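You operate a simulated robot arm through the tools that you are given. There is no shell and no other tool.

You run a simulated robot arm. Do the job below in one go: nothing can be reset, and whatever is moved stays where it is left.

JOB
Take the steel weight on the top of the low grey cabinet and put it away on the top of the narrow bench. Put the blue pad on the top of the low grey cabinet away on the tool side of the end table. Take the test block from the top of the low grey cabinet and leave it on the blue belt card. Stack the large spacer block from the top of the low grey cabinet on top of the small spacer block. Open the bench cupboard door, take the label roll on the hatch counter and put it away in the top shelf of the bench cupboard, then shut the door. Lift the meter lid open. Any order will do. Set down upright: steel weight, test block.

Only the result counts: the job must be done as asked and must still hold three seconds after the hand-in. Knocking over, shifting, dropping, spilling or breaking anything else fails it. A push-on lid holds only when it is set on centred and level and pressed home; a screw cap is set on level and turned clockwise until tight.

ROBOT AND FRAMES
A 7-joint arm with a two-finger parallel gripper on a trunk, on a base that drives. Base frame: it is fixed to the floor where the robot stands at the start and does not move with it; the origin is under the middle of the robot, x ahead of it, y to its left, z up. Readings come in mm, degrees, newtons and seconds.
Its first joint turns from -166.0 to 166.0 degrees. Places, roughly: bench cupboard door [4000, 5700, 400]; blue belt card [1000, 2250, 1000]; blue pad (7x5x5 cm) [1200, 2400, 900]; label roll [-2000, 2000, 1000]; meter lid [5900, 4700, 1000]; spacer block [1500, 2250, 1000]; steel weight [1250, 2500, 1000]; test block [1250, 2000, 1000]; tool side of the end table [1600, 4200, 800]; top of the narrow bench [2500, 3500, 800]; top shelf of the bench cupboard [4200, 6000, 400]. Payload 3.43 kg.
The TCP is the grasp point between the finger pads, 30 mm short of the fingertips. In the tool frame z runs along the fingers and y along their closing line. Largest opening 94 mm; finger width 28, thickness 10; the body of the gripper, 50 by 96 mm, starts 55 mm behind the TCP.
Orientation is that of the tool frame in the base frame, as [roll, pitch, yaw] about the fixed x, y, z axes, in that order (R = Rz(yaw) Ry(pitch) Rx(roll)). With the fingers straight down and closing along the base's y, the tool's x points along the base's -x, its y along +y and its z along -z.

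CONTROLS
- The arm moves only by the tool drive_tool. Its argument "plan" is text: rows parted by semicolons, each of 7 numbers parted by spaces: the shift along the tool's x, y, z in mm, then the turn, a rotation vector about the tool's x, y, z in degrees, then the finger opening in mm, from 0 to 94. In form: dx dy dz rx ry rz fingers; .... A call has 1 to 20 rows; each row is the pose to reach, as a shift and turn from the pose commanded when the call began, along the tool's axes at that moment. Each row takes 0.2 s and may step no farther than 50 mm and 8.6 degrees from the row before; otherwise, or with a gripper value out of range, the whole call is refused. A pose out of reach is approached as far as the arm can. The call stops where the force on the tool passes 40 N (or 10 N more than at its start, if that is more) or the arm is blocked; 0.2 s more then pass. The fingers move at their own pace (about 45 mm/s each) and stop on an object; they squeeze with about 31 N. The grip force told is the motor's: it shows also when the fingers shut on nothing. Time passes only in rows, and 0.2 s behind the last, so rows that repeat a pose let the fingers close. It gives the time, the measured TCP pose, the force on the tool (base axes), the opening and the grip force at its end, in the units of the frame above (readings bear some noise), with the torque about the TCP (base axes, N m) and any sound that the robot's microphone picked up.
- Cameras (640 x 400 px; columns grow to the right, rows downward): "scene" is now at [517.3, 141.8, 1207.2]; the picture's right is [-0.57, -0.82, 0.00], its down [-0.35, 0.24, -0.91] and it looks along [0.74, -0.52, -0.43] (base axes); focal length 214 px, centre (320, 200). "wrist" rides on the gripper at [76, 14, -102] in the tool frame; the picture's right is [-0.18, 0.98, 0.00], its down [-0.75, -0.14, -0.64] and it looks along [-0.63, -0.12, 0.77] (tool axes); focal length 243 px, centre (320, 200). There is no depth. A picture from a camera that has moved, and an enlarged one, comes with that camera's place and axes in the base frame and with its lens.
- get_image(camera): a new picture of that camera. No time passes.
- raise_lower(by): slides the trunk up (or, below 0, down) by that many mm; the arm and the scene camera ride with it, the base frame stays. It gives what a move gives, with no picture.
- roll_base(legs): drives the robot by 1 to 6 legs, each [ahead, left, turn to the left] in mm, mm and degrees, along the robot's own axes; the way and the turn of a leg run together, so that a leg with both is an arc; at most 1500 mm and 180 degrees a leg. The arm and the cameras ride along, it lands a little off, and it stops where it bumps. It gives what a move gives.
- turn_head(pan, tilt): turns the head with the scene camera to pan (to the left, within 103 degrees either way) and tilt (down, from -29 to 69), counted from straight ahead of the robot. It gives what a move gives.
- zoom(camera, box): a new picture of the part [left, top, right, bottom] of that camera's present view, enlarged. No time passes.
- job_done(): hands the job in; it is judged then, once.

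Nothing tells you exact positions but the pictures and the camera data. Unless the task says otherwise, let go and move clear before handing in.

The tools are called after "Request:" as name(argument=value, ...) on one line, values as JSON. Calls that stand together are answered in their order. drive_tool: Moves the arm, as the interface text tells. Its arguments: {"type":"object","properties":{"plan":{"type":"string"}},"required":["plan"]} The other tools are called the same way: raise_lower (by) slides the trunk up or down; roll_base (legs) drives the base; turn_head (pan, tilt) turns the head that bears the scene camera; get_image (camera) takes a picture; zoom (camera, box) takes an enlarged picture of a part of a camera's view; job_done () hands the job in.

At the start:

```text
time_s: 0.0
ee_pos: [631.6, -178.9, 1236.7]
tool_rot: [179.1, -0.1, 180.0]
force: [-1.0, -1.5, -0.5]
wrist_torque: [0.01, 0.0, -0.01]
finger_gap: 93.9
grasp_force: 0.1
trunk travel left (down, up): [-248.0, 362.0]
robot x, y, heading: [-2.8, 1.6, -0.6]
head pan, tilt: [-34.8, 25.2]
```

scene: 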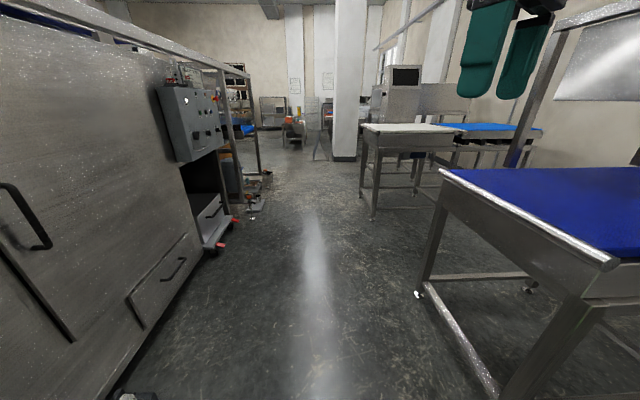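
wrist: 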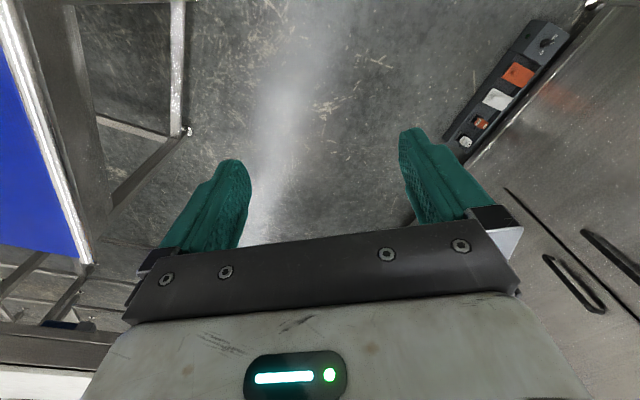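

I see an aisle with a grey machine on the left and blue tables on the right. The work places are to the left (y about +2000), so I will look around with the head first.

Request:
turn_head(pan=60, tilt=20)

Request:
get_image(camera="scene")

Request:
turn_head(pan=100, tilt=20)

Request:
get_image(camera="scene")

Request:
turn_head(pan=15, tilt=20)

Request:
get_image(camera="scene")

Request:
turn_head(pan=-100, tilt=20)

Request:
get_image(camera="scene")

```text
time_s: 1.7
ee_pos: [631.7, -180.0, 1235.8]
tool_rot: [178.9, -0.1, 180.0]
force: [-0.3, 0.7, -0.1]
wrist_torque: [0.01, -0.02, 0.01]
finger_gap: 93.9
grasp_force: 0.1
trunk travel left (down, up): [-248.0, 362.0]
robot x, y, heading: [-0.5, 0.0, -0.1]
head pan, tilt: [60.0, 20.0]
```

```text
taken
camera scene: at [488.3, 275.0, 1215.6], right [0.87, -0.5, 0.0], down [-0.17, -0.3, -0.94], along [0.47, 0.81, -0.34], focal length 214 px, centre (320, 200)
```

scene: 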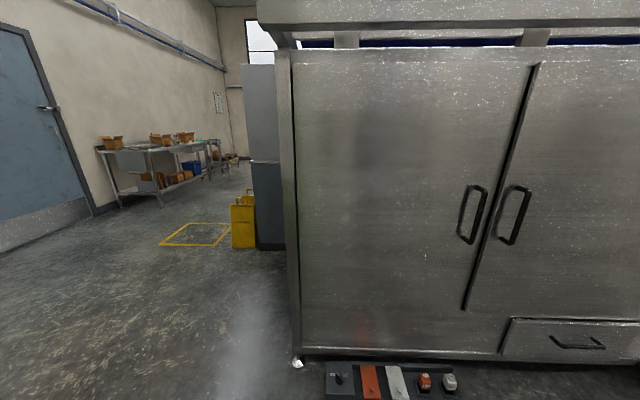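

```text
time_s: 2.8
ee_pos: [631.4, -180.1, 1235.8]
tool_rot: [178.9, -0.1, 180.0]
force: [0.4, 0.2, 0.1]
wrist_torque: [0.03, -0.03, 0.03]
finger_gap: 94.0
grasp_force: 0.0
trunk travel left (down, up): [-248.0, 362.0]
robot x, y, heading: [2.8, 1.4, 0.3]
head pan, tilt: [100.0, 20.0]
```

```text
taken
camera scene: at [425.6, 286.2, 1215.6], right [0.98, 0.17, 0.0], down [0.06, -0.34, -0.94], along [-0.16, 0.93, -0.34], focal length 214 px, centre (320, 200)
```

scene: 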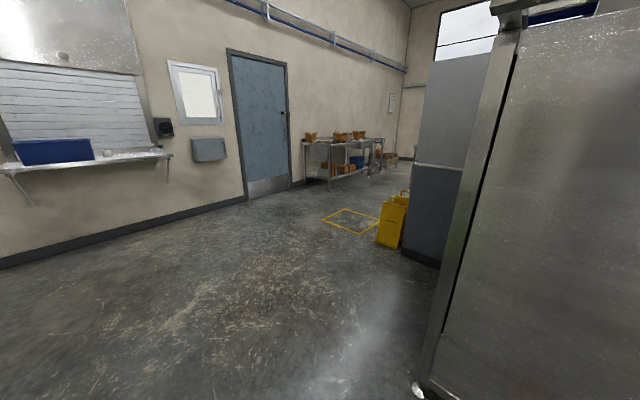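

```text
time_s: 4.4
ee_pos: [632.5, -179.7, 1234.9]
tool_rot: [178.8, -0.2, -180.0]
force: [0.3, 0.6, 1.6]
wrist_torque: [0.0, 0.01, 0.02]
finger_gap: 93.9
grasp_force: 0.1
trunk travel left (down, up): [-248.0, 362.0]
robot x, y, heading: [-1.4, 0.7, -0.0]
head pan, tilt: [15.0, 20.0]
```

```text
taken
camera scene: at [531.6, 218.6, 1215.5], right [0.26, -0.97, 0.0], down [-0.33, -0.09, -0.94], along [0.91, 0.24, -0.34], focal length 214 px, centre (320, 200)
```

scene: 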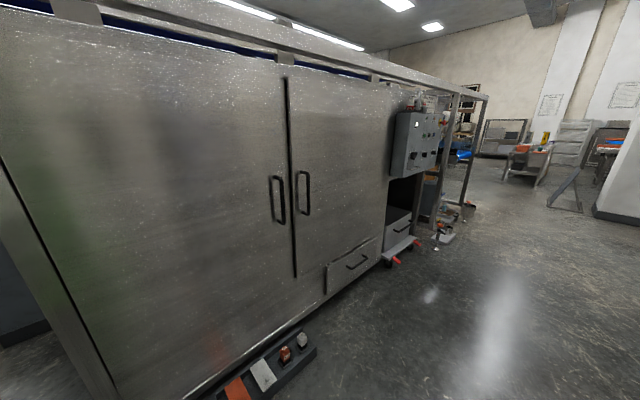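

```text
time_s: 6.3
ee_pos: [631.6, -179.6, 1235.9]
tool_rot: [178.9, -0.1, 179.9]
force: [-0.1, -0.5, -0.3]
wrist_torque: [-0.01, 0.02, -0.01]
finger_gap: 93.9
grasp_force: 0.0
trunk travel left (down, up): [-248.0, 362.0]
robot x, y, heading: [1.2, 2.6, 0.0]
head pan, tilt: [-100.0, 20.0]
```

```text
taken
camera scene: at [425.5, 102.7, 1215.6], right [-0.98, 0.17, 0.0], down [0.06, 0.34, -0.94], along [-0.16, -0.93, -0.34], focal length 214 px, centre (320, 200)
```

scene: 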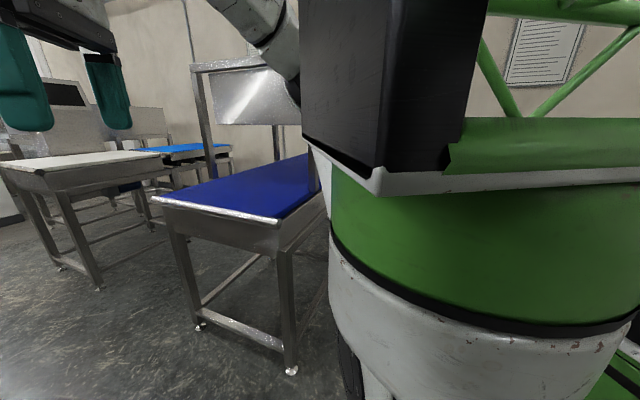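

The room is turned about -26° to my frame. A big machine's corner stands near (773, 1010), and the low grey cabinet seems to lie behind it around (1200, 2200). I will drive back-left around the machine in the open floor and look again.

Request:
roll_base(legs=[[-300, 900, 0]])

Request:
turn_head(pan=45, tilt=20)

Request:
get_image(camera="scene")

Request:
turn_head(pan=100, tilt=20)

Request:
get_image(camera="scene")

```text
time_s: 11.2
ee_pos: [328.5, 722.9, 1236.2]
tool_rot: [178.8, -0.1, -178.6]
force: [0.0, 0.2, -0.1]
wrist_torque: [0.0, 0.0, 0.02]
finger_gap: 94.2
grasp_force: 0.0
trunk travel left (down, up): [-248.0, 362.0]
robot x, y, heading: [-309.9, 888.9, 1.8]
head pan, tilt: [-100.0, 20.0]
```

```text
time_s: 13.5
ee_pos: [328.5, 722.5, 1235.8]
tool_rot: [178.9, -0.1, -178.6]
force: [-0.2, 0.5, 0.1]
wrist_torque: [-0.02, 0.0, 0.0]
finger_gap: 94.2
grasp_force: 0.2
trunk travel left (down, up): [-248.0, 362.0]
robot x, y, heading: [-306.9, 882.9, 1.6]
head pan, tilt: [45.0, 20.0]
```

```text
taken
camera scene: at [194.6, 1159.4, 1215.5], right [0.72, -0.69, 0.0], down [-0.24, -0.25, -0.94], along [0.65, 0.68, -0.34], focal length 214 px, centre (320, 200)
```

scene: 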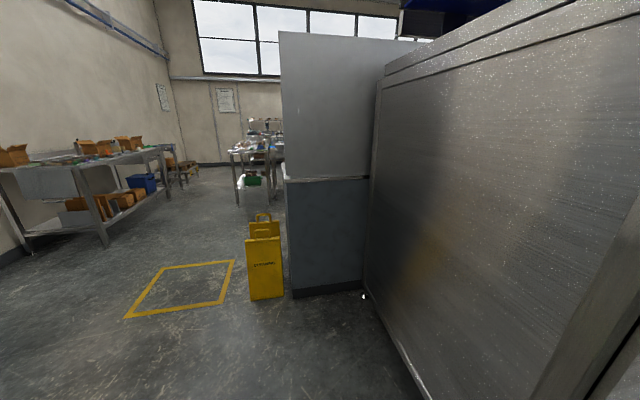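

```text
time_s: 14.7
ee_pos: [329.1, 722.4, 1235.4]
tool_rot: [178.9, 0.1, -178.6]
force: [-0.1, -0.6, 0.7]
wrist_torque: [-0.01, 0.01, 0.03]
finger_gap: 94.0
grasp_force: 0.0
trunk travel left (down, up): [-248.0, 362.0]
robot x, y, heading: [-305.8, 885.4, 1.6]
head pan, tilt: [100.0, 20.0]
```

```text
taken
camera scene: at [112.0, 1183.3, 1215.6], right [0.98, 0.2, 0.0], down [0.07, -0.34, -0.94], along [-0.18, 0.92, -0.34], focal length 214 px, centre (320, 200)
```

scene: 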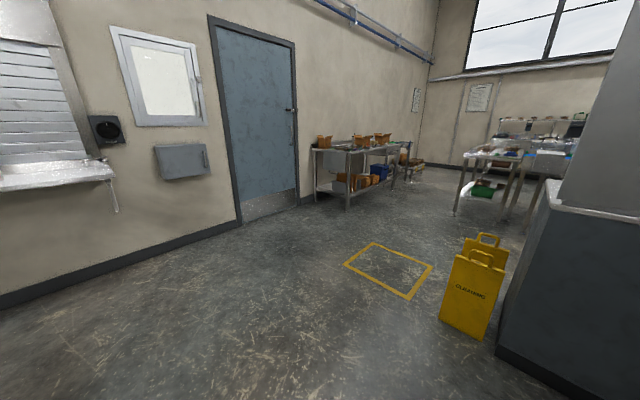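

The cabinet stands behind the machine with a tall back panel on our side, and a yellow "cleaning" sign stands at about (670–900, 2250–2390). I will go around on the open floor to see the top from the far side.

Request:
roll_base(legs=[[0, 1400, 0]])

Request:
turn_head(pan=20, tilt=20)

Request:
get_image(camera="scene")

Request:
turn_head(pan=-40, tilt=20)

Request:
get_image(camera="scene")

Request:
turn_head(pan=80, tilt=20)

Request:
get_image(camera="scene")

```text
time_s: 21.8
ee_pos: [290.6, 2134.6, 1236.2]
tool_rot: [178.9, 0.0, -178.2]
force: [0.3, 0.2, 0.4]
wrist_torque: [-0.02, 0.07, -0.02]
finger_gap: 94.0
grasp_force: 0.1
trunk travel left (down, up): [-248.0, 362.0]
robot x, y, heading: [-346.1, 2292.9, 2.1]
head pan, tilt: [100.0, 20.0]
```

```text
time_s: 23.3
ee_pos: [291.7, 2133.4, 1235.4]
tool_rot: [179.0, 0.0, -178.2]
force: [-0.7, 0.2, -0.3]
wrist_torque: [0.01, 0.01, 0.02]
finger_gap: 94.0
grasp_force: 0.0
trunk travel left (down, up): [-248.0, 362.0]
robot x, y, heading: [-347.2, 2296.6, 1.5]
head pan, tilt: [20.0, 20.0]
```

```text
taken
camera scene: at [176.9, 2536.7, 1215.5], right [0.37, -0.93, 0.0], down [-0.32, -0.13, -0.94], along [0.87, 0.35, -0.34], focal length 214 px, centre (320, 200)
```

scene: 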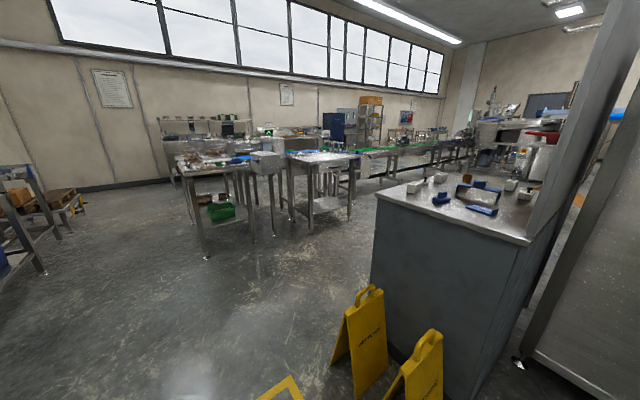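

```text
time_s: 24.6
ee_pos: [291.8, 2133.9, 1236.3]
tool_rot: [178.9, -0.1, -178.3]
force: [0.4, 0.3, -0.2]
wrist_torque: [0.02, -0.02, 0.03]
finger_gap: 94.0
grasp_force: 0.1
trunk travel left (down, up): [-248.0, 362.0]
robot x, y, heading: [-345.8, 2295.1, 1.8]
head pan, tilt: [-40.0, 20.0]
```

```text
taken
camera scene: at [163.6, 2444.5, 1215.5], right [-0.62, -0.79, 0.0], down [-0.27, 0.21, -0.94], along [0.74, -0.58, -0.34], focal length 214 px, centre (320, 200)
```

scene: 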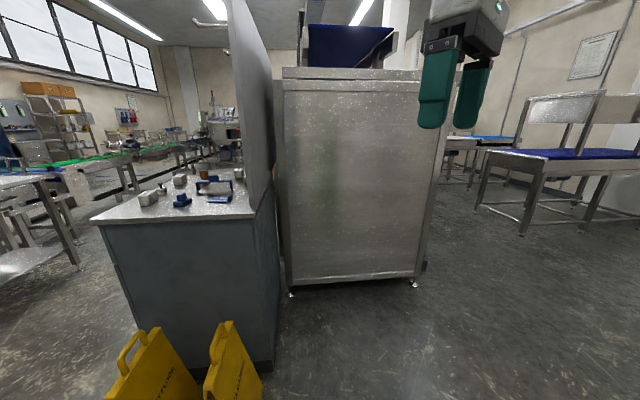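

```text
time_s: 26.6
ee_pos: [290.7, 2133.5, 1236.4]
tool_rot: [178.9, -0.1, -178.2]
force: [0.2, -0.3, 0.2]
wrist_torque: [0.0, -0.02, 0.05]
finger_gap: 94.1
grasp_force: 0.1
trunk travel left (down, up): [-248.0, 362.0]
robot x, y, heading: [-349.6, 2293.2, 1.9]
head pan, tilt: [80.0, 20.0]
```

```text
taken
camera scene: at [103.8, 2594.2, 1215.6], right [0.99, -0.14, 0.0], down [-0.05, -0.34, -0.94], along [0.14, 0.93, -0.34], focal length 214 px, centre (320, 200)
```

scene: 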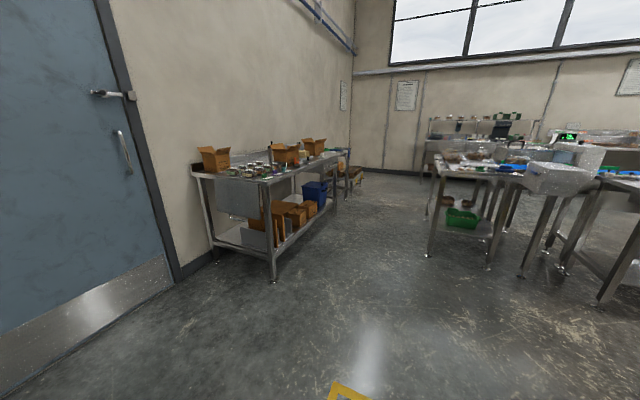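

Now I can see the cabinet top with several small blocks. I will zoom in on it and on the tables beyond.

Request:
turn_head(pan=0, tilt=15)

Request:
get_image(camera="scene")

Request:
zoom(camera="scene", box=[200, 170, 440, 320])

Request:
turn_head(pan=40, tilt=10)

Request:
zoom(camera="scene", box=[160, 100, 480, 300])

Request:
zoom(camera="scene", box=[320, 100, 640, 300])

```text
time_s: 28.1
ee_pos: [290.4, 2133.4, 1236.1]
tool_rot: [178.9, -0.1, -178.1]
force: [-0.8, 0.8, -0.5]
wrist_torque: [0.01, 0.0, -0.02]
finger_gap: 94.3
grasp_force: 0.1
trunk travel left (down, up): [-248.0, 362.0]
robot x, y, heading: [-346.2, 2293.0, 1.9]
head pan, tilt: [0.0, 15.0]
```

```text
taken
camera scene: at [183.8, 2505.0, 1223.7], right [0.03, -1.0, 0.0], down [-0.26, -0.01, -0.97], along [0.97, 0.03, -0.26], focal length 214 px, centre (320, 200)
```

scene: 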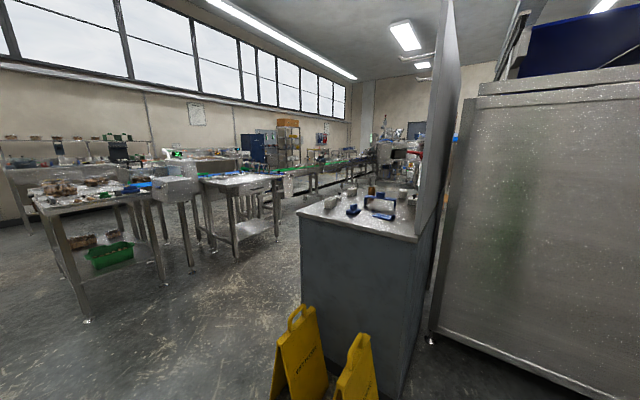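

```text
2.67 times, centred on (320, 245) of scene
camera zoom: at [183.8, 2505.0, 1223.7], right [0.03, -1.0, 0.0], down [-0.26, -0.01, -0.97], along [0.97, 0.03, -0.26], focal length 572 px, centre (320, 80)
```

zoom: 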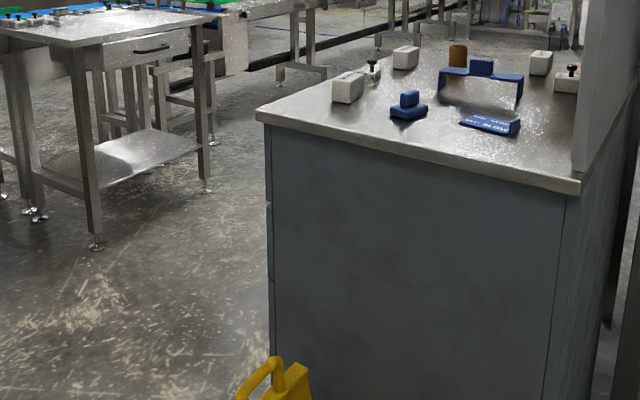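

```text
time_s: 29.2
ee_pos: [291.3, 2133.1, 1236.7]
tool_rot: [178.9, 0.0, -178.2]
force: [0.1, 0.1, -0.1]
wrist_torque: [0.0, 0.01, -0.01]
finger_gap: 94.2
grasp_force: 0.0
trunk travel left (down, up): [-248.0, 362.0]
robot x, y, heading: [-346.1, 2293.4, 1.8]
head pan, tilt: [40.0, 10.0]
```

```text
2.00 times, centred on (320, 200) of scene
camera zoom: at [159.8, 2563.9, 1231.8], right [0.67, -0.75, 0.0], down [-0.13, -0.12, -0.98], along [0.74, 0.66, -0.17], focal length 429 px, centre (320, 200)
```

zoom: 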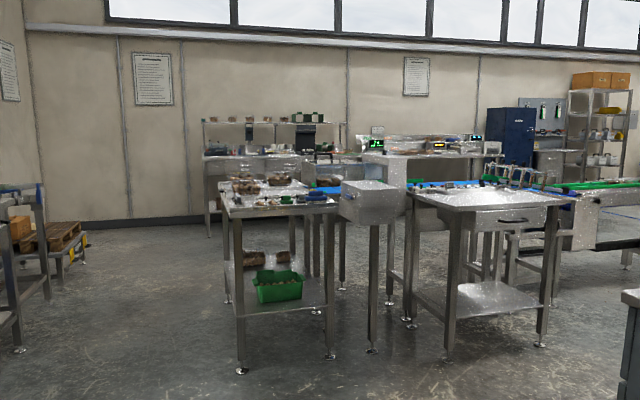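

```text
2.00 times, centred on (480, 200) of scene
camera zoom: at [159.8, 2563.9, 1231.8], right [0.67, -0.75, 0.0], down [-0.13, -0.12, -0.98], along [0.74, 0.66, -0.17], focal length 429 px, centre (0, 200)
```

zoom: 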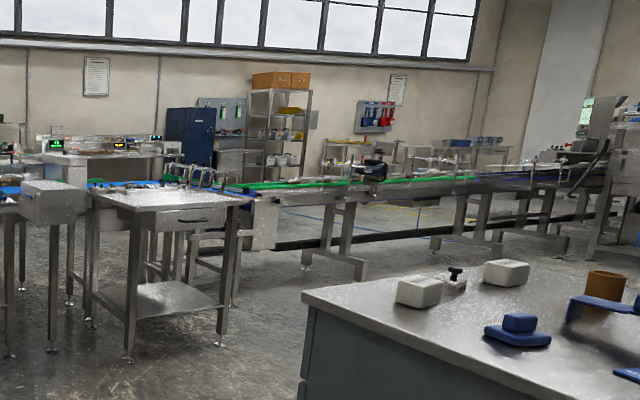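

The cabinet top runs from about (870, 2192) to (1159, 2645) on its near end, with the panel at its back, so I need to work from its front aisle. I first check my own footprint with the head tilted down.

Request:
turn_head(pan=-100, tilt=60)

Request:
get_image(camera="scene")

Request:
turn_head(pan=100, tilt=60)

Request:
get_image(camera="scene")

Request:
turn_head(pan=0, tilt=65)

Request:
get_image(camera="scene")

```text
time_s: 31.4
ee_pos: [292.4, 2134.0, 1236.3]
tool_rot: [178.8, 0.0, -178.2]
force: [0.0, -0.3, -0.4]
wrist_torque: [0.01, 0.0, 0.01]
finger_gap: 94.3
grasp_force: 0.0
trunk travel left (down, up): [-248.0, 362.0]
robot x, y, heading: [-341.3, 2298.7, 1.7]
head pan, tilt: [-100.0, 60.0]
```

```text
taken
camera scene: at [80.9, 2436.1, 1157.4], right [-0.99, 0.14, 0.0], down [0.12, 0.86, -0.5], along [-0.07, -0.49, -0.87], focal length 214 px, centre (320, 200)
```

scene: 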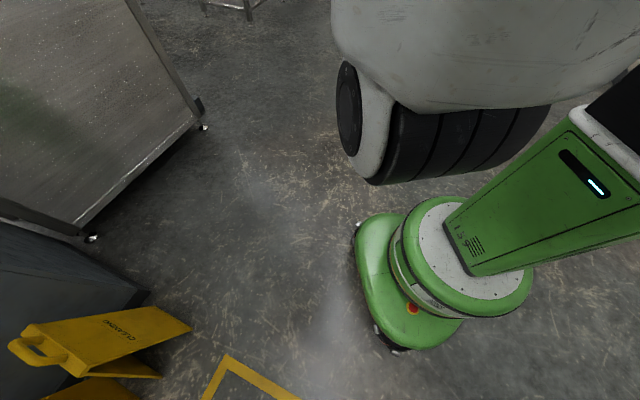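

```text
time_s: 34.3
ee_pos: [290.8, 2135.0, 1236.9]
tool_rot: [178.9, 0.1, -178.2]
force: [0.2, -1.4, -1.1]
wrist_torque: [0.01, 0.02, 0.01]
finger_gap: 94.0
grasp_force: 0.1
trunk travel left (down, up): [-248.0, 362.0]
robot x, y, heading: [-344.1, 2296.0, 1.8]
head pan, tilt: [100.0, 60.0]
```

```text
taken
camera scene: at [76.8, 2567.3, 1157.4], right [0.98, 0.2, 0.0], down [0.18, -0.85, -0.5], along [-0.1, 0.49, -0.87], focal length 214 px, centre (320, 200)
```

scene: 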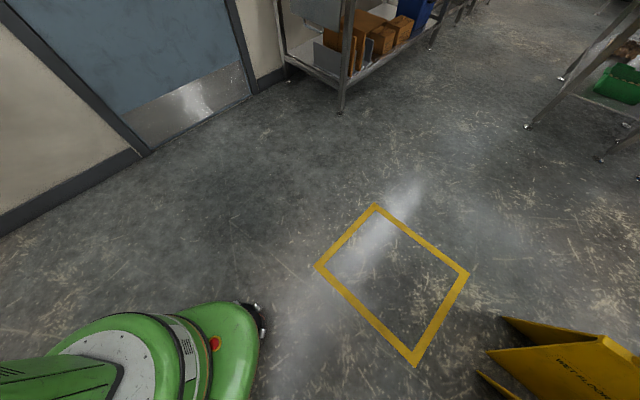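

```text
time_s: 36.1
ee_pos: [291.3, 2133.9, 1236.5]
tool_rot: [178.8, 0.0, -178.3]
force: [0.1, 0.6, 0.3]
wrist_torque: [-0.03, 0.01, -0.01]
finger_gap: 94.2
grasp_force: 0.1
trunk travel left (down, up): [-248.0, 362.0]
robot x, y, heading: [-349.8, 2294.8, 1.9]
head pan, tilt: [0.0, 65.0]
```

```text
taken
camera scene: at [151.1, 2504.0, 1151.8], right [0.03, -1.0, 0.0], down [-0.91, -0.03, -0.42], along [0.42, 0.01, -0.91], focal length 214 px, centre (320, 200)
```

scene: 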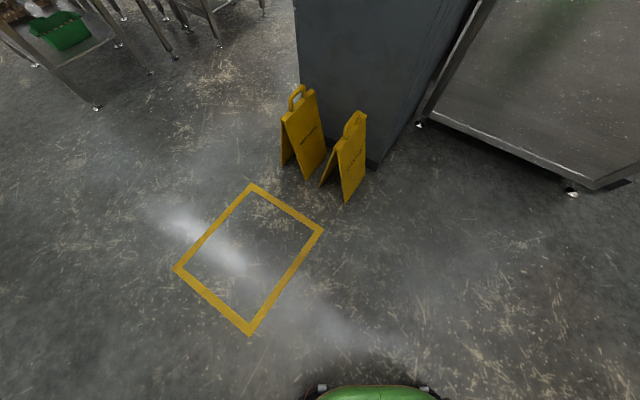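

My base is small (about ±220 mm), and the signs stand at x 650–1000, y 2300–2770. I will drive along y≈3250 in the open aisle and then look again.

Request:
roll_base(legs=[[0, 950, 0], [1400, 0, 0]])

Request:
turn_head(pan=-40, tilt=30)

Request:
get_image(camera="scene")

Request:
turn_head(pan=30, tilt=30)

Request:
get_image(camera="scene")

```text
time_s: 47.6
ee_pos: [1641.9, 3119.3, 1236.3]
tool_rot: [178.9, 0.0, -178.6]
force: [-0.1, -1.1, 0.2]
wrist_torque: [-0.02, 0.01, 0.02]
finger_gap: 94.1
grasp_force: 0.0
trunk travel left (down, up): [-248.0, 362.0]
robot x, y, heading: [1005.7, 3283.2, 1.7]
head pan, tilt: [0.0, 65.0]
```

```text
time_s: 48.6
ee_pos: [1642.0, 3119.5, 1235.8]
tool_rot: [178.8, 0.0, -178.5]
force: [-0.3, 0.9, 0.3]
wrist_torque: [0.0, 0.01, 0.01]
finger_gap: 94.1
grasp_force: 0.0
trunk travel left (down, up): [-248.0, 362.0]
robot x, y, heading: [1005.9, 3284.9, 1.5]
head pan, tilt: [-40.0, 30.0]
```

```text
taken
camera scene: at [1514.0, 3432.3, 1199.4], right [-0.62, -0.78, 0.0], down [-0.39, 0.31, -0.87], along [0.68, -0.54, -0.5], focal length 214 px, centre (320, 200)
```

scene: 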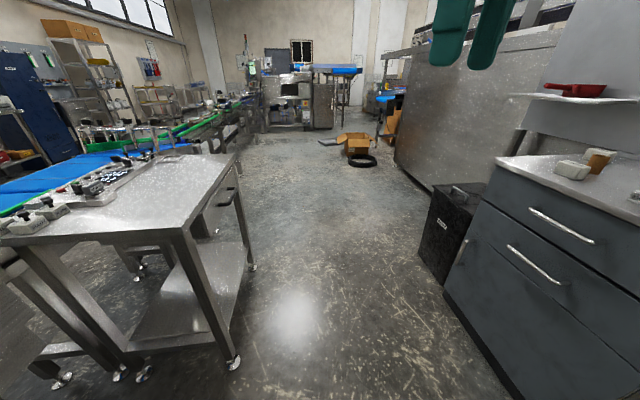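

```text
time_s: 50.0
ee_pos: [1641.3, 3119.6, 1235.5]
tool_rot: [178.9, -0.1, -178.5]
force: [-0.5, 0.5, -1.1]
wrist_torque: [0.01, 0.0, 0.03]
finger_gap: 94.0
grasp_force: 0.1
trunk travel left (down, up): [-248.0, 362.0]
robot x, y, heading: [1002.2, 3286.1, 1.2]
head pan, tilt: [30.0, 30.0]
```

```text
taken
camera scene: at [1520.5, 3535.8, 1199.5], right [0.52, -0.85, 0.0], down [-0.43, -0.26, -0.87], along [0.74, 0.45, -0.5], focal length 214 px, centre (320, 200)
```

scene: 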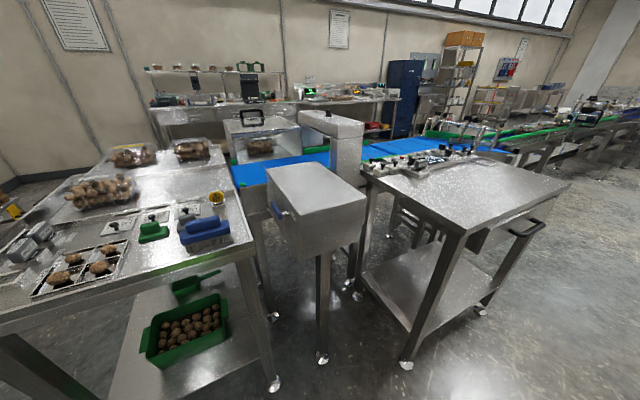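

The aisle between the cabinet front and the tables is clear. The end table (tools) is on the left and the narrow bench in the middle. I will drive to about (1728, 3018) and turn to face the cabinet.

Request:
roll_base(legs=[[720, -283, 0], [0, 0, -119]])

Request:
turn_head(pan=-5, tilt=50)

Request:
get_image(camera="scene")

Request:
get_image(camera="wrist")

```text
time_s: 59.2
ee_pos: [1284.0, 2541.6, 1236.6]
tool_rot: [178.9, 0.0, 61.7]
force: [0.0, 0.5, -0.5]
wrist_torque: [-0.01, 0.0, -0.01]
finger_gap: 94.2
grasp_force: 0.1
trunk travel left (down, up): [-248.0, 362.0]
robot x, y, heading: [1739.5, 3009.1, -118.4]
head pan, tilt: [30.0, 30.0]
```

```text
time_s: 60.2
ee_pos: [1283.9, 2542.1, 1236.8]
tool_rot: [178.8, -0.1, 61.7]
force: [0.2, -0.3, 0.2]
wrist_torque: [0.01, 0.01, -0.02]
finger_gap: 93.9
grasp_force: 0.1
trunk travel left (down, up): [-248.0, 362.0]
robot x, y, heading: [1742.5, 3009.9, -118.3]
head pan, tilt: [-5.0, 50.0]
```

```text
taken
camera scene: at [1660.6, 2465.9, 1170.0], right [-0.84, 0.55, 0.0], down [0.42, 0.64, -0.64], along [-0.35, -0.54, -0.77], focal length 214 px, centre (320, 200)
```

scene: 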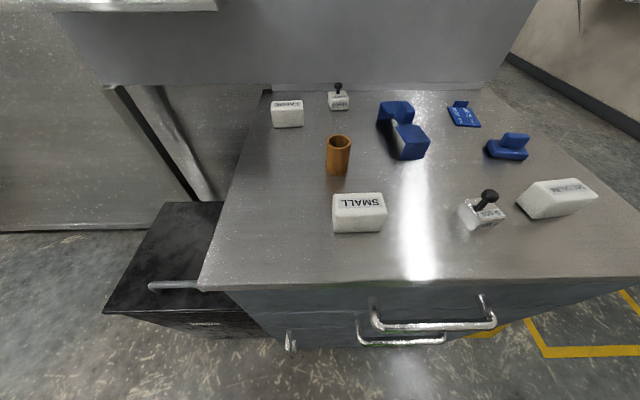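

```text
taken
camera wrist: at [1329.7, 2603.7, 1338.9], right [0.78, -0.63, 0.02], down [-0.49, -0.59, 0.64], along [-0.39, -0.51, -0.77], focal length 243 px, centre (320, 200)
```

wrist: 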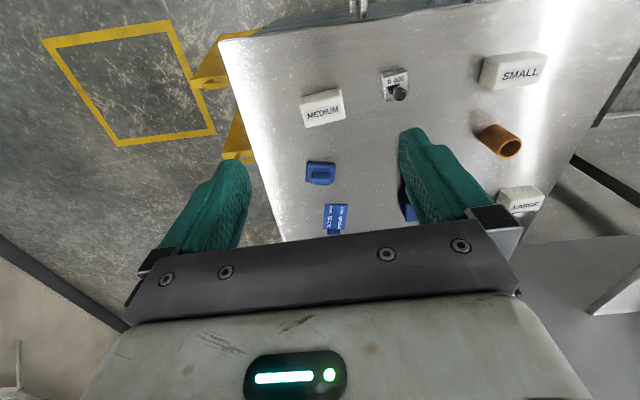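

I see the cabinet top: blocks labelled LARGE, MEDIUM and SMALL, two knobbed pieces, a brown cup, a blue bridge, a blue pad and a blue card. I will zoom in to read the labels.

Request:
zoom(camera="scene", box=[250, 70, 410, 170])

Request:
zoom(camera="scene", box=[370, 80, 530, 180])

Request:
zoom(camera="scene", box=[440, 160, 600, 260])

Request:
zoom(camera="scene", box=[300, 160, 460, 260])

```text
4.00 times, centred on (330, 120) of scene
camera zoom: at [1660.6, 2465.9, 1170.0], right [-0.84, 0.55, 0.0], down [0.42, 0.64, -0.64], along [-0.35, -0.54, -0.77], focal length 858 px, centre (280, 520)
```

zoom: 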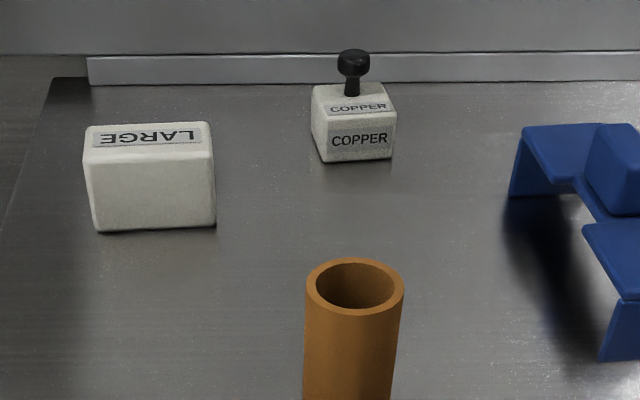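

```text
4.00 times, centred on (450, 130) of scene
camera zoom: at [1660.6, 2465.9, 1170.0], right [-0.84, 0.55, 0.0], down [0.42, 0.64, -0.64], along [-0.35, -0.54, -0.77], focal length 858 px, centre (-200, 480)
```

zoom: 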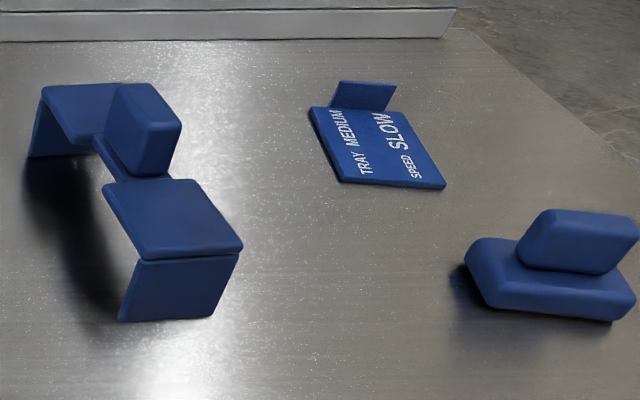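

```text
4.00 times, centred on (520, 210) of scene
camera zoom: at [1660.6, 2465.9, 1170.0], right [-0.84, 0.55, 0.0], down [0.42, 0.64, -0.64], along [-0.35, -0.54, -0.77], focal length 858 px, centre (-480, 160)
```

zoom: 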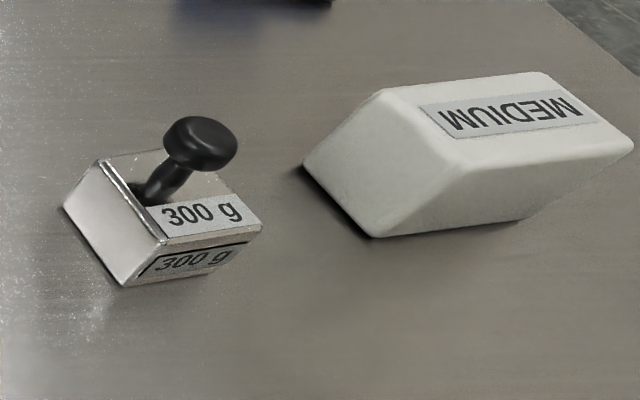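

```text
4.00 times, centred on (380, 210) of scene
camera zoom: at [1660.6, 2465.9, 1170.0], right [-0.84, 0.55, 0.0], down [0.42, 0.64, -0.64], along [-0.35, -0.54, -0.77], focal length 858 px, centre (80, 160)
```

zoom: 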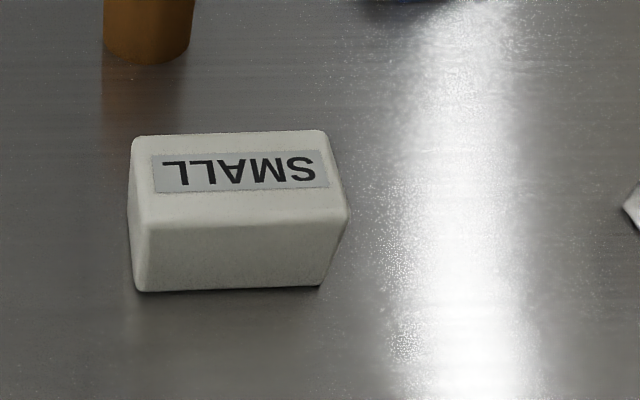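

The steel weight (300 g) is at about (1350, 2440), the COPPER test block at about (1321, 2035), LARGE at about (1476, 2050) and SMALL at about (1520, 2340). The card is at about (1096, 2244) and the pad at about (1165, 2380). I will move 240 mm nearer so everything is in reach, then look again.

Request:
roll_base(legs=[[240, 0, 0]])

Request:
turn_head(pan=-25, tilt=55)

Request:
get_image(camera="scene")

Request:
turn_head(pan=15, tilt=30)

Request:
get_image(camera="scene")

Request:
get_image(camera="wrist")

```text
time_s: 62.0
ee_pos: [1173.0, 2325.9, 1236.6]
tool_rot: [178.9, -0.1, 62.1]
force: [0.0, 0.9, -0.3]
wrist_torque: [0.0, 0.0, 0.0]
finger_gap: 94.0
grasp_force: 0.0
trunk travel left (down, up): [-248.0, 362.0]
robot x, y, heading: [1623.5, 2796.5, -117.7]
head pan, tilt: [-5.0, 50.0]
```

```text
time_s: 62.9
ee_pos: [1174.1, 2324.8, 1235.8]
tool_rot: [178.8, -0.1, 62.0]
force: [-0.1, -0.3, -0.1]
wrist_torque: [0.02, -0.02, 0.04]
finger_gap: 94.0
grasp_force: 0.2
trunk travel left (down, up): [-248.0, 362.0]
robot x, y, heading: [1625.5, 2799.7, -117.8]
head pan, tilt: [-25.0, 55.0]
```

```text
taken
camera scene: at [1535.0, 2272.7, 1163.5], right [-0.6, 0.8, 0.0], down [0.65, 0.49, -0.57], along [-0.46, -0.35, -0.82], focal length 214 px, centre (320, 200)
```

scene: 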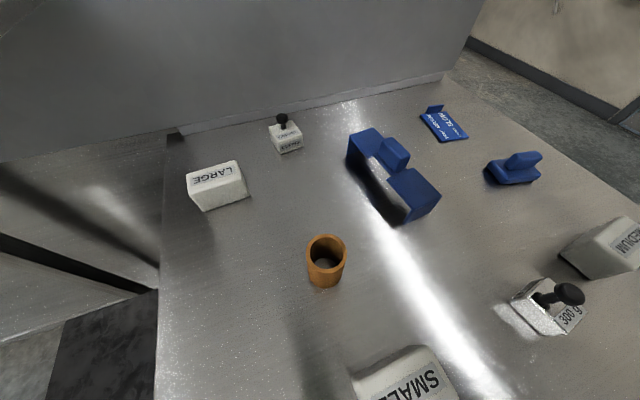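

```text
time_s: 63.9
ee_pos: [1172.4, 2325.7, 1235.9]
tool_rot: [178.8, -0.1, 62.1]
force: [-0.1, -0.2, 0.0]
wrist_torque: [0.03, 0.02, 0.01]
finger_gap: 93.9
grasp_force: 0.1
trunk travel left (down, up): [-248.0, 362.0]
robot x, y, heading: [1628.3, 2798.1, -118.1]
head pan, tilt: [15.0, 30.0]
```

```text
taken
camera scene: at [1572.3, 2228.1, 1199.4], right [-0.97, 0.22, 0.0], down [0.11, 0.49, -0.87], along [-0.19, -0.84, -0.5], focal length 214 px, centre (320, 200)
```

scene: 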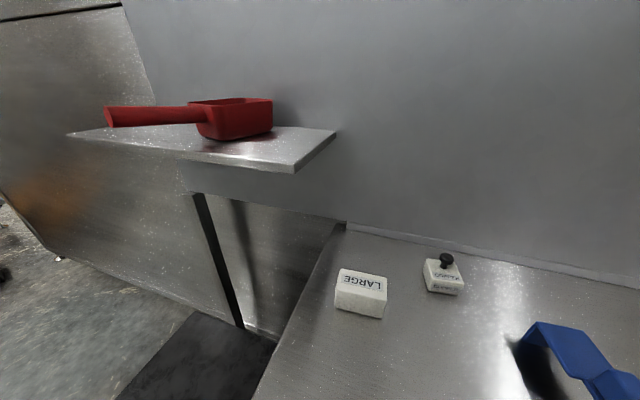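

```text
taken
camera wrist: at [1218.7, 2386.6, 1338.9], right [0.78, -0.62, 0.02], down [-0.49, -0.59, 0.64], along [-0.39, -0.51, -0.77], focal length 243 px, centre (320, 200)
```

wrist: 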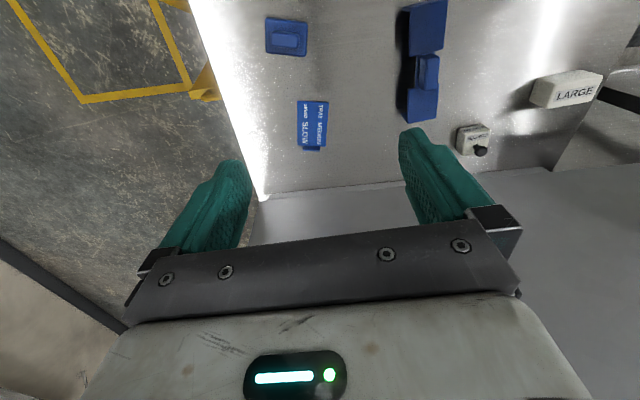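

The table top is at z≈902, LARGE at about (1467, 2038), and the shelf end clears it by ~90 mm. I will move the open gripper above LARGE and check with the wrist camera.

Request:
drive_tool(plan="-10.8 39.1 0 0.3 0 0 94; -21.7 78.2 0 0.6 0 0 94; -32.5 117.3 10 0.9 0 0 94; -43.4 156.4 20 1.15 0 0 94; -54.2 195.5 40 1.15 0 0 94; -65 234.6 60 1.15 0 0 94; -75.9 273.7 80 1.15 0 0 94; -86.7 312.8 100 1.15 0 0 94; -97.6 351.9 125 1.15 0 0 94; -108.4 385 150 1.15 0 0 94; -108.4 385 164 1.15 0 0 94")

Request:
get_image(camera="wrist")

Request:
get_image(camera="scene")

```text
time_s: 66.3
ee_pos: [1468.4, 2046.5, 1078.6]
tool_rot: [-180.0, 0.0, 62.1]
force: [-0.3, 0.3, -0.6]
wrist_torque: [-0.01, 0.0, 0.0]
finger_gap: 94.1
grasp_force: 0.0
trunk travel left (down, up): [-248.0, 362.0]
robot x, y, heading: [1624.9, 2802.1, -117.7]
head pan, tilt: [15.0, 30.0]
```

```text
taken
camera wrist: at [1515.2, 2107.3, 1182.4], right [0.78, -0.62, 0.0], down [-0.48, -0.6, 0.64], along [-0.4, -0.5, -0.77], focal length 243 px, centre (320, 200)
```

wrist: 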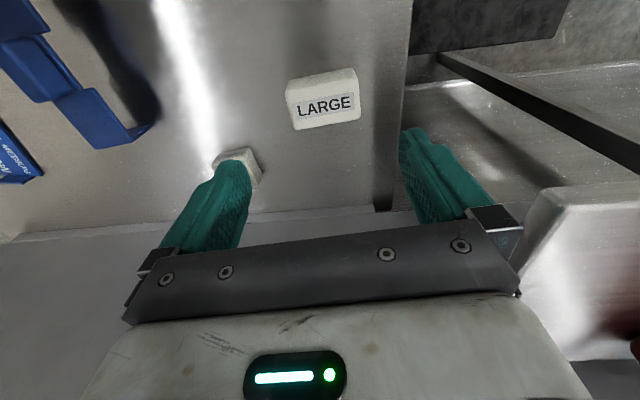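

```text
taken
camera scene: at [1572.6, 2227.9, 1199.5], right [-0.97, 0.22, 0.0], down [0.11, 0.49, -0.87], along [-0.19, -0.84, -0.5], focal length 214 px, centre (320, 200)
```

scene: 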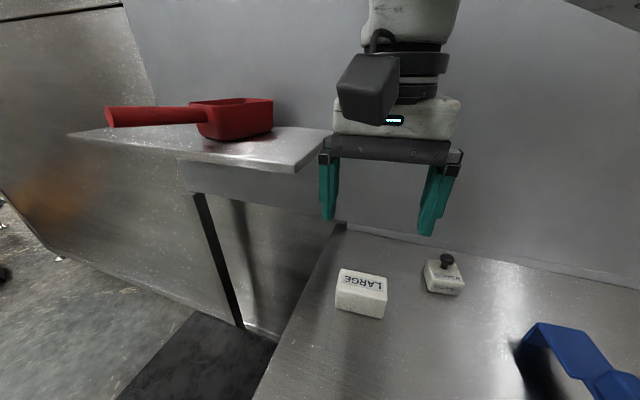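

The gripper hovers over LARGE, but the block lies a bit toward the robot from the TCP. I will zoom for exact corners.

Request:
zoom(camera="wrist", box=[260, 50, 388, 130])

Request:
zoom(camera="scene", box=[320, 240, 480, 340])

```text
5.00 times, centred on (324, 90) of wrist
camera zoom: at [1515.2, 2107.3, 1182.4], right [0.78, -0.62, 0.0], down [-0.48, -0.6, 0.64], along [-0.4, -0.5, -0.77], focal length 1213 px, centre (300, 750)
```

zoom: 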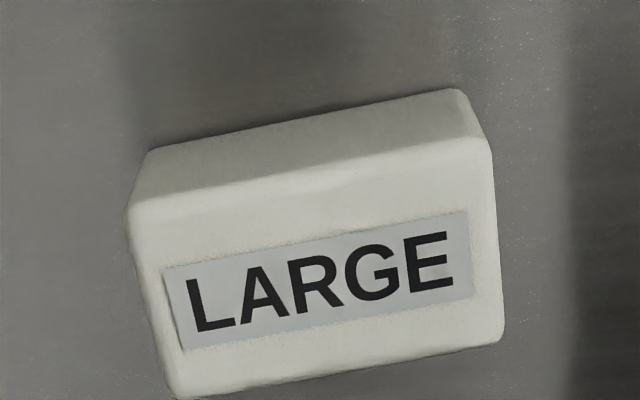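

```text
4.00 times, centred on (400, 290) of scene
camera zoom: at [1572.6, 2227.9, 1199.5], right [-0.97, 0.22, 0.0], down [0.11, 0.49, -0.87], along [-0.19, -0.84, -0.5], focal length 858 px, centre (0, -160)
```

zoom: 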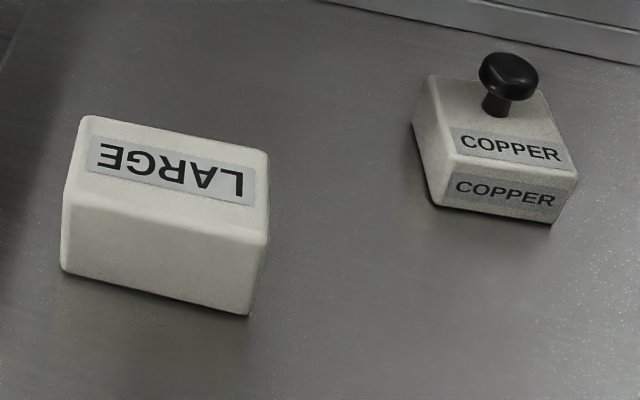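

LARGE measures about 66×35×47 mm, centred at (1470, 2043), almost straight below the TCP. I will go down and grip it along its long side.

Request:
drive_tool(plan="-1 1.5 30 0 0 0 94; -2.3 3 65 0 0 0 94; -2.3 3 100 0 0 0 94; -2.3 3 125 0 0 0 94; -2.3 3 139 0 0 0 94; -2.3 3 139 0 0 0 94; -2.3 3 139 0 0 0 55; -2.3 3 139 0 0 0 55; -2.3 3 139 0 0 0 55; -2.3 3 139 0 0 0 55")

Request:
get_image(camera="wrist")

```text
time_s: 68.5
ee_pos: [1468.2, 2043.2, 941.9]
tool_rot: [180.0, -0.1, 62.1]
force: [0.2, -0.2, -0.1]
wrist_torque: [-0.02, 0.02, 0.0]
finger_gap: 74.0
grasp_force: 31.1
trunk travel left (down, up): [-248.0, 362.0]
robot x, y, heading: [1627.1, 2797.7, -117.9]
head pan, tilt: [15.0, 30.0]
```

```text
taken
camera wrist: at [1515.4, 2104.7, 1043.8], right [0.78, -0.62, 0.0], down [-0.48, -0.6, 0.64], along [-0.4, -0.5, -0.77], focal length 243 px, centre (320, 200)
```

wrist: 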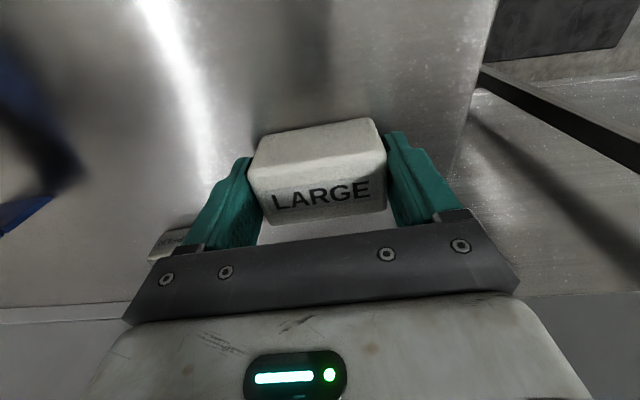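

LARGE is gripped (gap 74). I lift it clear of the cup and carry it above SMALL, then check alignment.

Request:
drive_tool(plan="0 0 -20 0 0 0 55; 0 0 -60 0 0 0 55; 0 0 -110 0 0 0 55; 0 0 -160 0 0 0 55; 40 -14 -160 0 0 0 55; 80 -28 -160 0 0 0 55; 120 -42 -160 0 0 0 55; 160 -56 -160 0 0 0 55; 200 -70 -160 0 0 0 55; 240 -84 -160 0 0 0 55; 283 -99 -160 0 0 0 55; 283 -99 -160 0 0 0 55")

Request:
turn_head(pan=-10, tilt=69)

Request:
get_image(camera="wrist")

Request:
get_image(camera="scene")

```text
time_s: 70.1
ee_pos: [1479.7, 2146.5, 1102.9]
tool_rot: [179.9, 0.0, 60.2]
force: [-3.3, -15.0, -4.8]
wrist_torque: [1.29, -0.1, -0.61]
finger_gap: 73.9
grasp_force: 30.6
trunk travel left (down, up): [-248.0, 362.0]
robot x, y, heading: [1627.6, 2799.3, -117.7]
head pan, tilt: [15.0, 30.0]
stopped in row 7: the force on the tool passed its limit at 114 N (the readings are from after the stop); the commanded pose is now the measured one
```

```text
time_s: 71.1
ee_pos: [1480.9, 2147.5, 1103.8]
tool_rot: [179.8, 0.0, 60.6]
force: [0.1, 0.3, -1.6]
wrist_torque: [0.02, 0.0, 0.0]
finger_gap: 73.9
grasp_force: 31.2
trunk travel left (down, up): [-248.0, 362.0]
robot x, y, heading: [1630.3, 2796.6, -118.0]
head pan, tilt: [-10.0, 68.8]
```

```text
taken
camera wrist: at [1530.0, 2206.7, 1206.7], right [0.77, -0.64, 0.0], down [-0.49, -0.59, 0.64], along [-0.41, -0.49, -0.77], focal length 243 px, centre (320, 200)
```

wrist: 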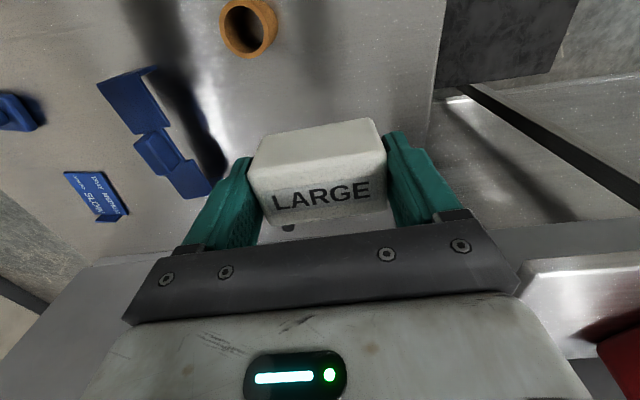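

```text
taken
camera scene: at [1558.5, 2271.9, 1148.0], right [-0.79, 0.61, 0.0], down [0.57, 0.74, -0.36], along [-0.22, -0.29, -0.93], focal length 214 px, centre (320, 200)
```

scene: 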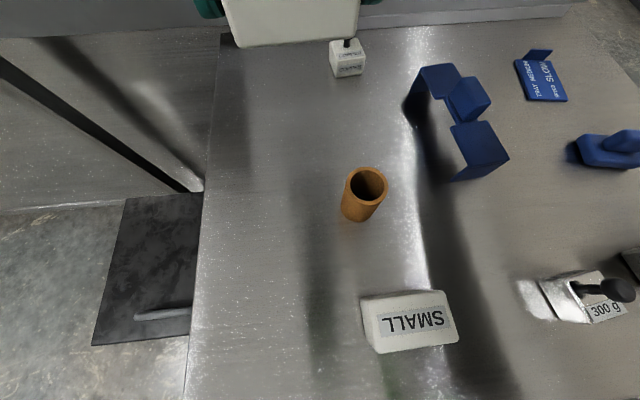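

The gripper's camera bumped my own head unit at (1572, 2228), so I must not work under the head. I will turn the robot 50° to the left so the cabinet lies to my right, away from the head, still holding LARGE.

Request:
roll_base(legs=[[0, 0, 50]])

Request:
turn_head(pan=-70, tilt=35)

Request:
get_image(camera="scene")

```text
time_s: 73.8
ee_pos: [2038.1, 2271.2, 1103.2]
tool_rot: [-180.0, 0.0, 111.1]
force: [-0.3, 0.2, -1.3]
wrist_torque: [-0.01, 0.02, -0.02]
finger_gap: 74.0
grasp_force: 31.0
trunk travel left (down, up): [-248.0, 362.0]
robot x, y, heading: [1626.3, 2800.9, -67.3]
head pan, tilt: [-10.0, 68.8]
```

```text
time_s: 75.1
ee_pos: [2037.5, 2271.2, 1103.2]
tool_rot: [179.9, 0.0, 111.1]
force: [0.2, 0.8, -1.5]
wrist_torque: [0.04, -0.02, 0.02]
finger_gap: 74.2
grasp_force: 30.9
trunk travel left (down, up): [-248.0, 362.0]
robot x, y, heading: [1629.0, 2796.4, -67.2]
head pan, tilt: [-70.0, 35.0]
```

```text
taken
camera scene: at [1913.2, 2405.7, 1191.6], right [-0.68, 0.73, 0.0], down [0.42, 0.39, -0.82], along [-0.6, -0.56, -0.57], focal length 214 px, centre (320, 200)
```

scene: 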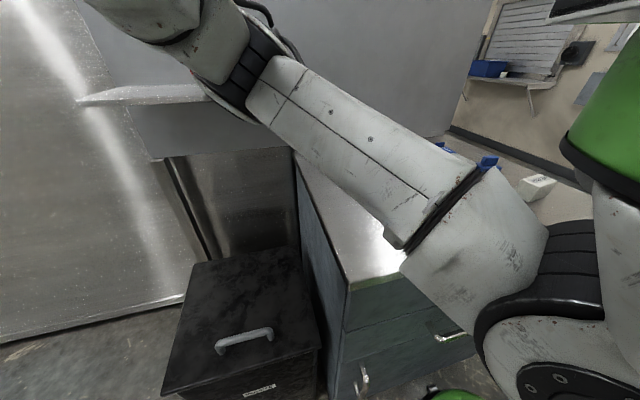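

The arm is visible across the view. Before moving in close I want to understand where the elbow and shoulder sit, so I look further right and down.

Request:
turn_head(pan=-103, tilt=35)

Request:
get_image(camera="scene")

Request:
turn_head(pan=-103, tilt=0)

Request:
get_image(camera="scene")

Request:
turn_head(pan=-60, tilt=60)

Request:
get_image(camera="scene")

```text
time_s: 76.1
ee_pos: [2036.8, 2270.1, 1103.1]
tool_rot: [179.9, 0.0, 111.1]
force: [0.9, 1.0, -0.8]
wrist_torque: [0.02, 0.02, -0.02]
finger_gap: 74.0
grasp_force: 30.8
trunk travel left (down, up): [-248.0, 362.0]
robot x, y, heading: [1628.2, 2794.6, -67.3]
head pan, tilt: [-103.0, 35.0]
```

```text
taken
camera scene: at [1891.1, 2450.6, 1191.7], right [-0.17, 0.99, 0.0], down [0.57, 0.1, -0.82], along [-0.81, -0.14, -0.57], focal length 214 px, centre (320, 200)
```

scene: 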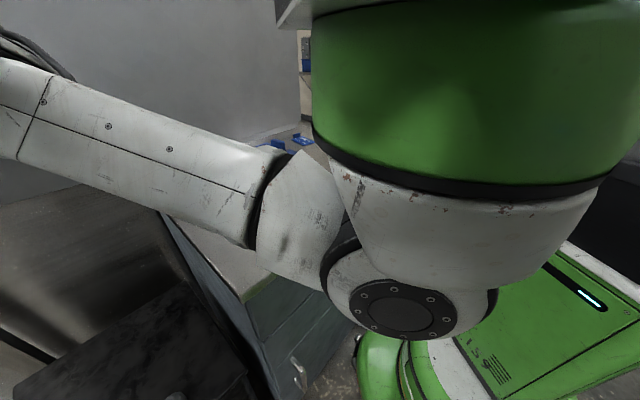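

```text
time_s: 77.1
ee_pos: [2038.0, 2271.7, 1102.6]
tool_rot: [-180.0, -0.1, 111.1]
force: [-0.4, 0.4, -0.8]
wrist_torque: [-0.01, -0.02, -0.02]
finger_gap: 73.8
grasp_force: 31.2
trunk travel left (down, up): [-248.0, 362.0]
robot x, y, heading: [1629.7, 2799.8, -67.3]
head pan, tilt: [-103.0, 0.0]
```

```text
taken
camera scene: at [1889.1, 2450.3, 1247.7], right [-0.17, 0.99, 0.0], down [0.0, 0.0, -1.0], along [-0.99, -0.17, 0.0], focal length 214 px, centre (320, 200)
```

scene: 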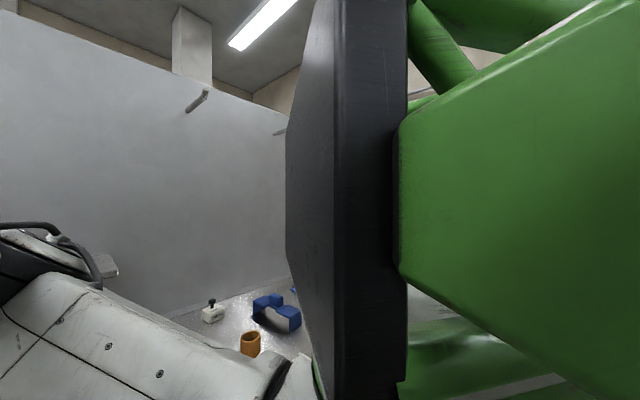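

```text
time_s: 78.4
ee_pos: [2038.1, 2271.1, 1102.2]
tool_rot: [179.8, -0.1, 111.2]
force: [-0.4, -0.5, -1.9]
wrist_torque: [0.03, -0.01, -0.03]
finger_gap: 73.9
grasp_force: 31.6
trunk travel left (down, up): [-248.0, 362.0]
robot x, y, heading: [1630.0, 2794.6, -67.2]
head pan, tilt: [-60.0, 60.0]
```

```text
taken
camera scene: at [1937.4, 2412.5, 1157.4], right [-0.8, 0.61, 0.0], down [0.52, 0.69, -0.5], along [-0.3, -0.4, -0.87], focal length 214 px, centre (320, 200)
```

scene: 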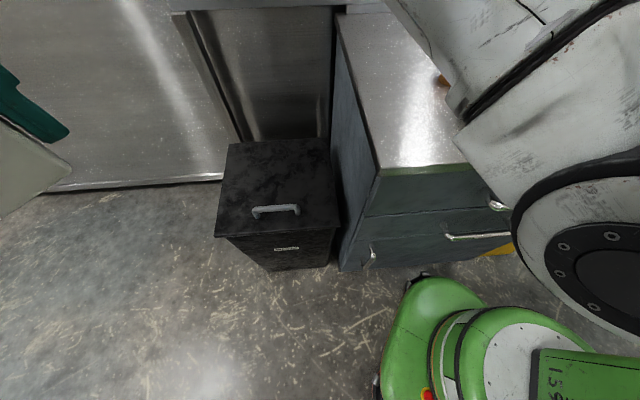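

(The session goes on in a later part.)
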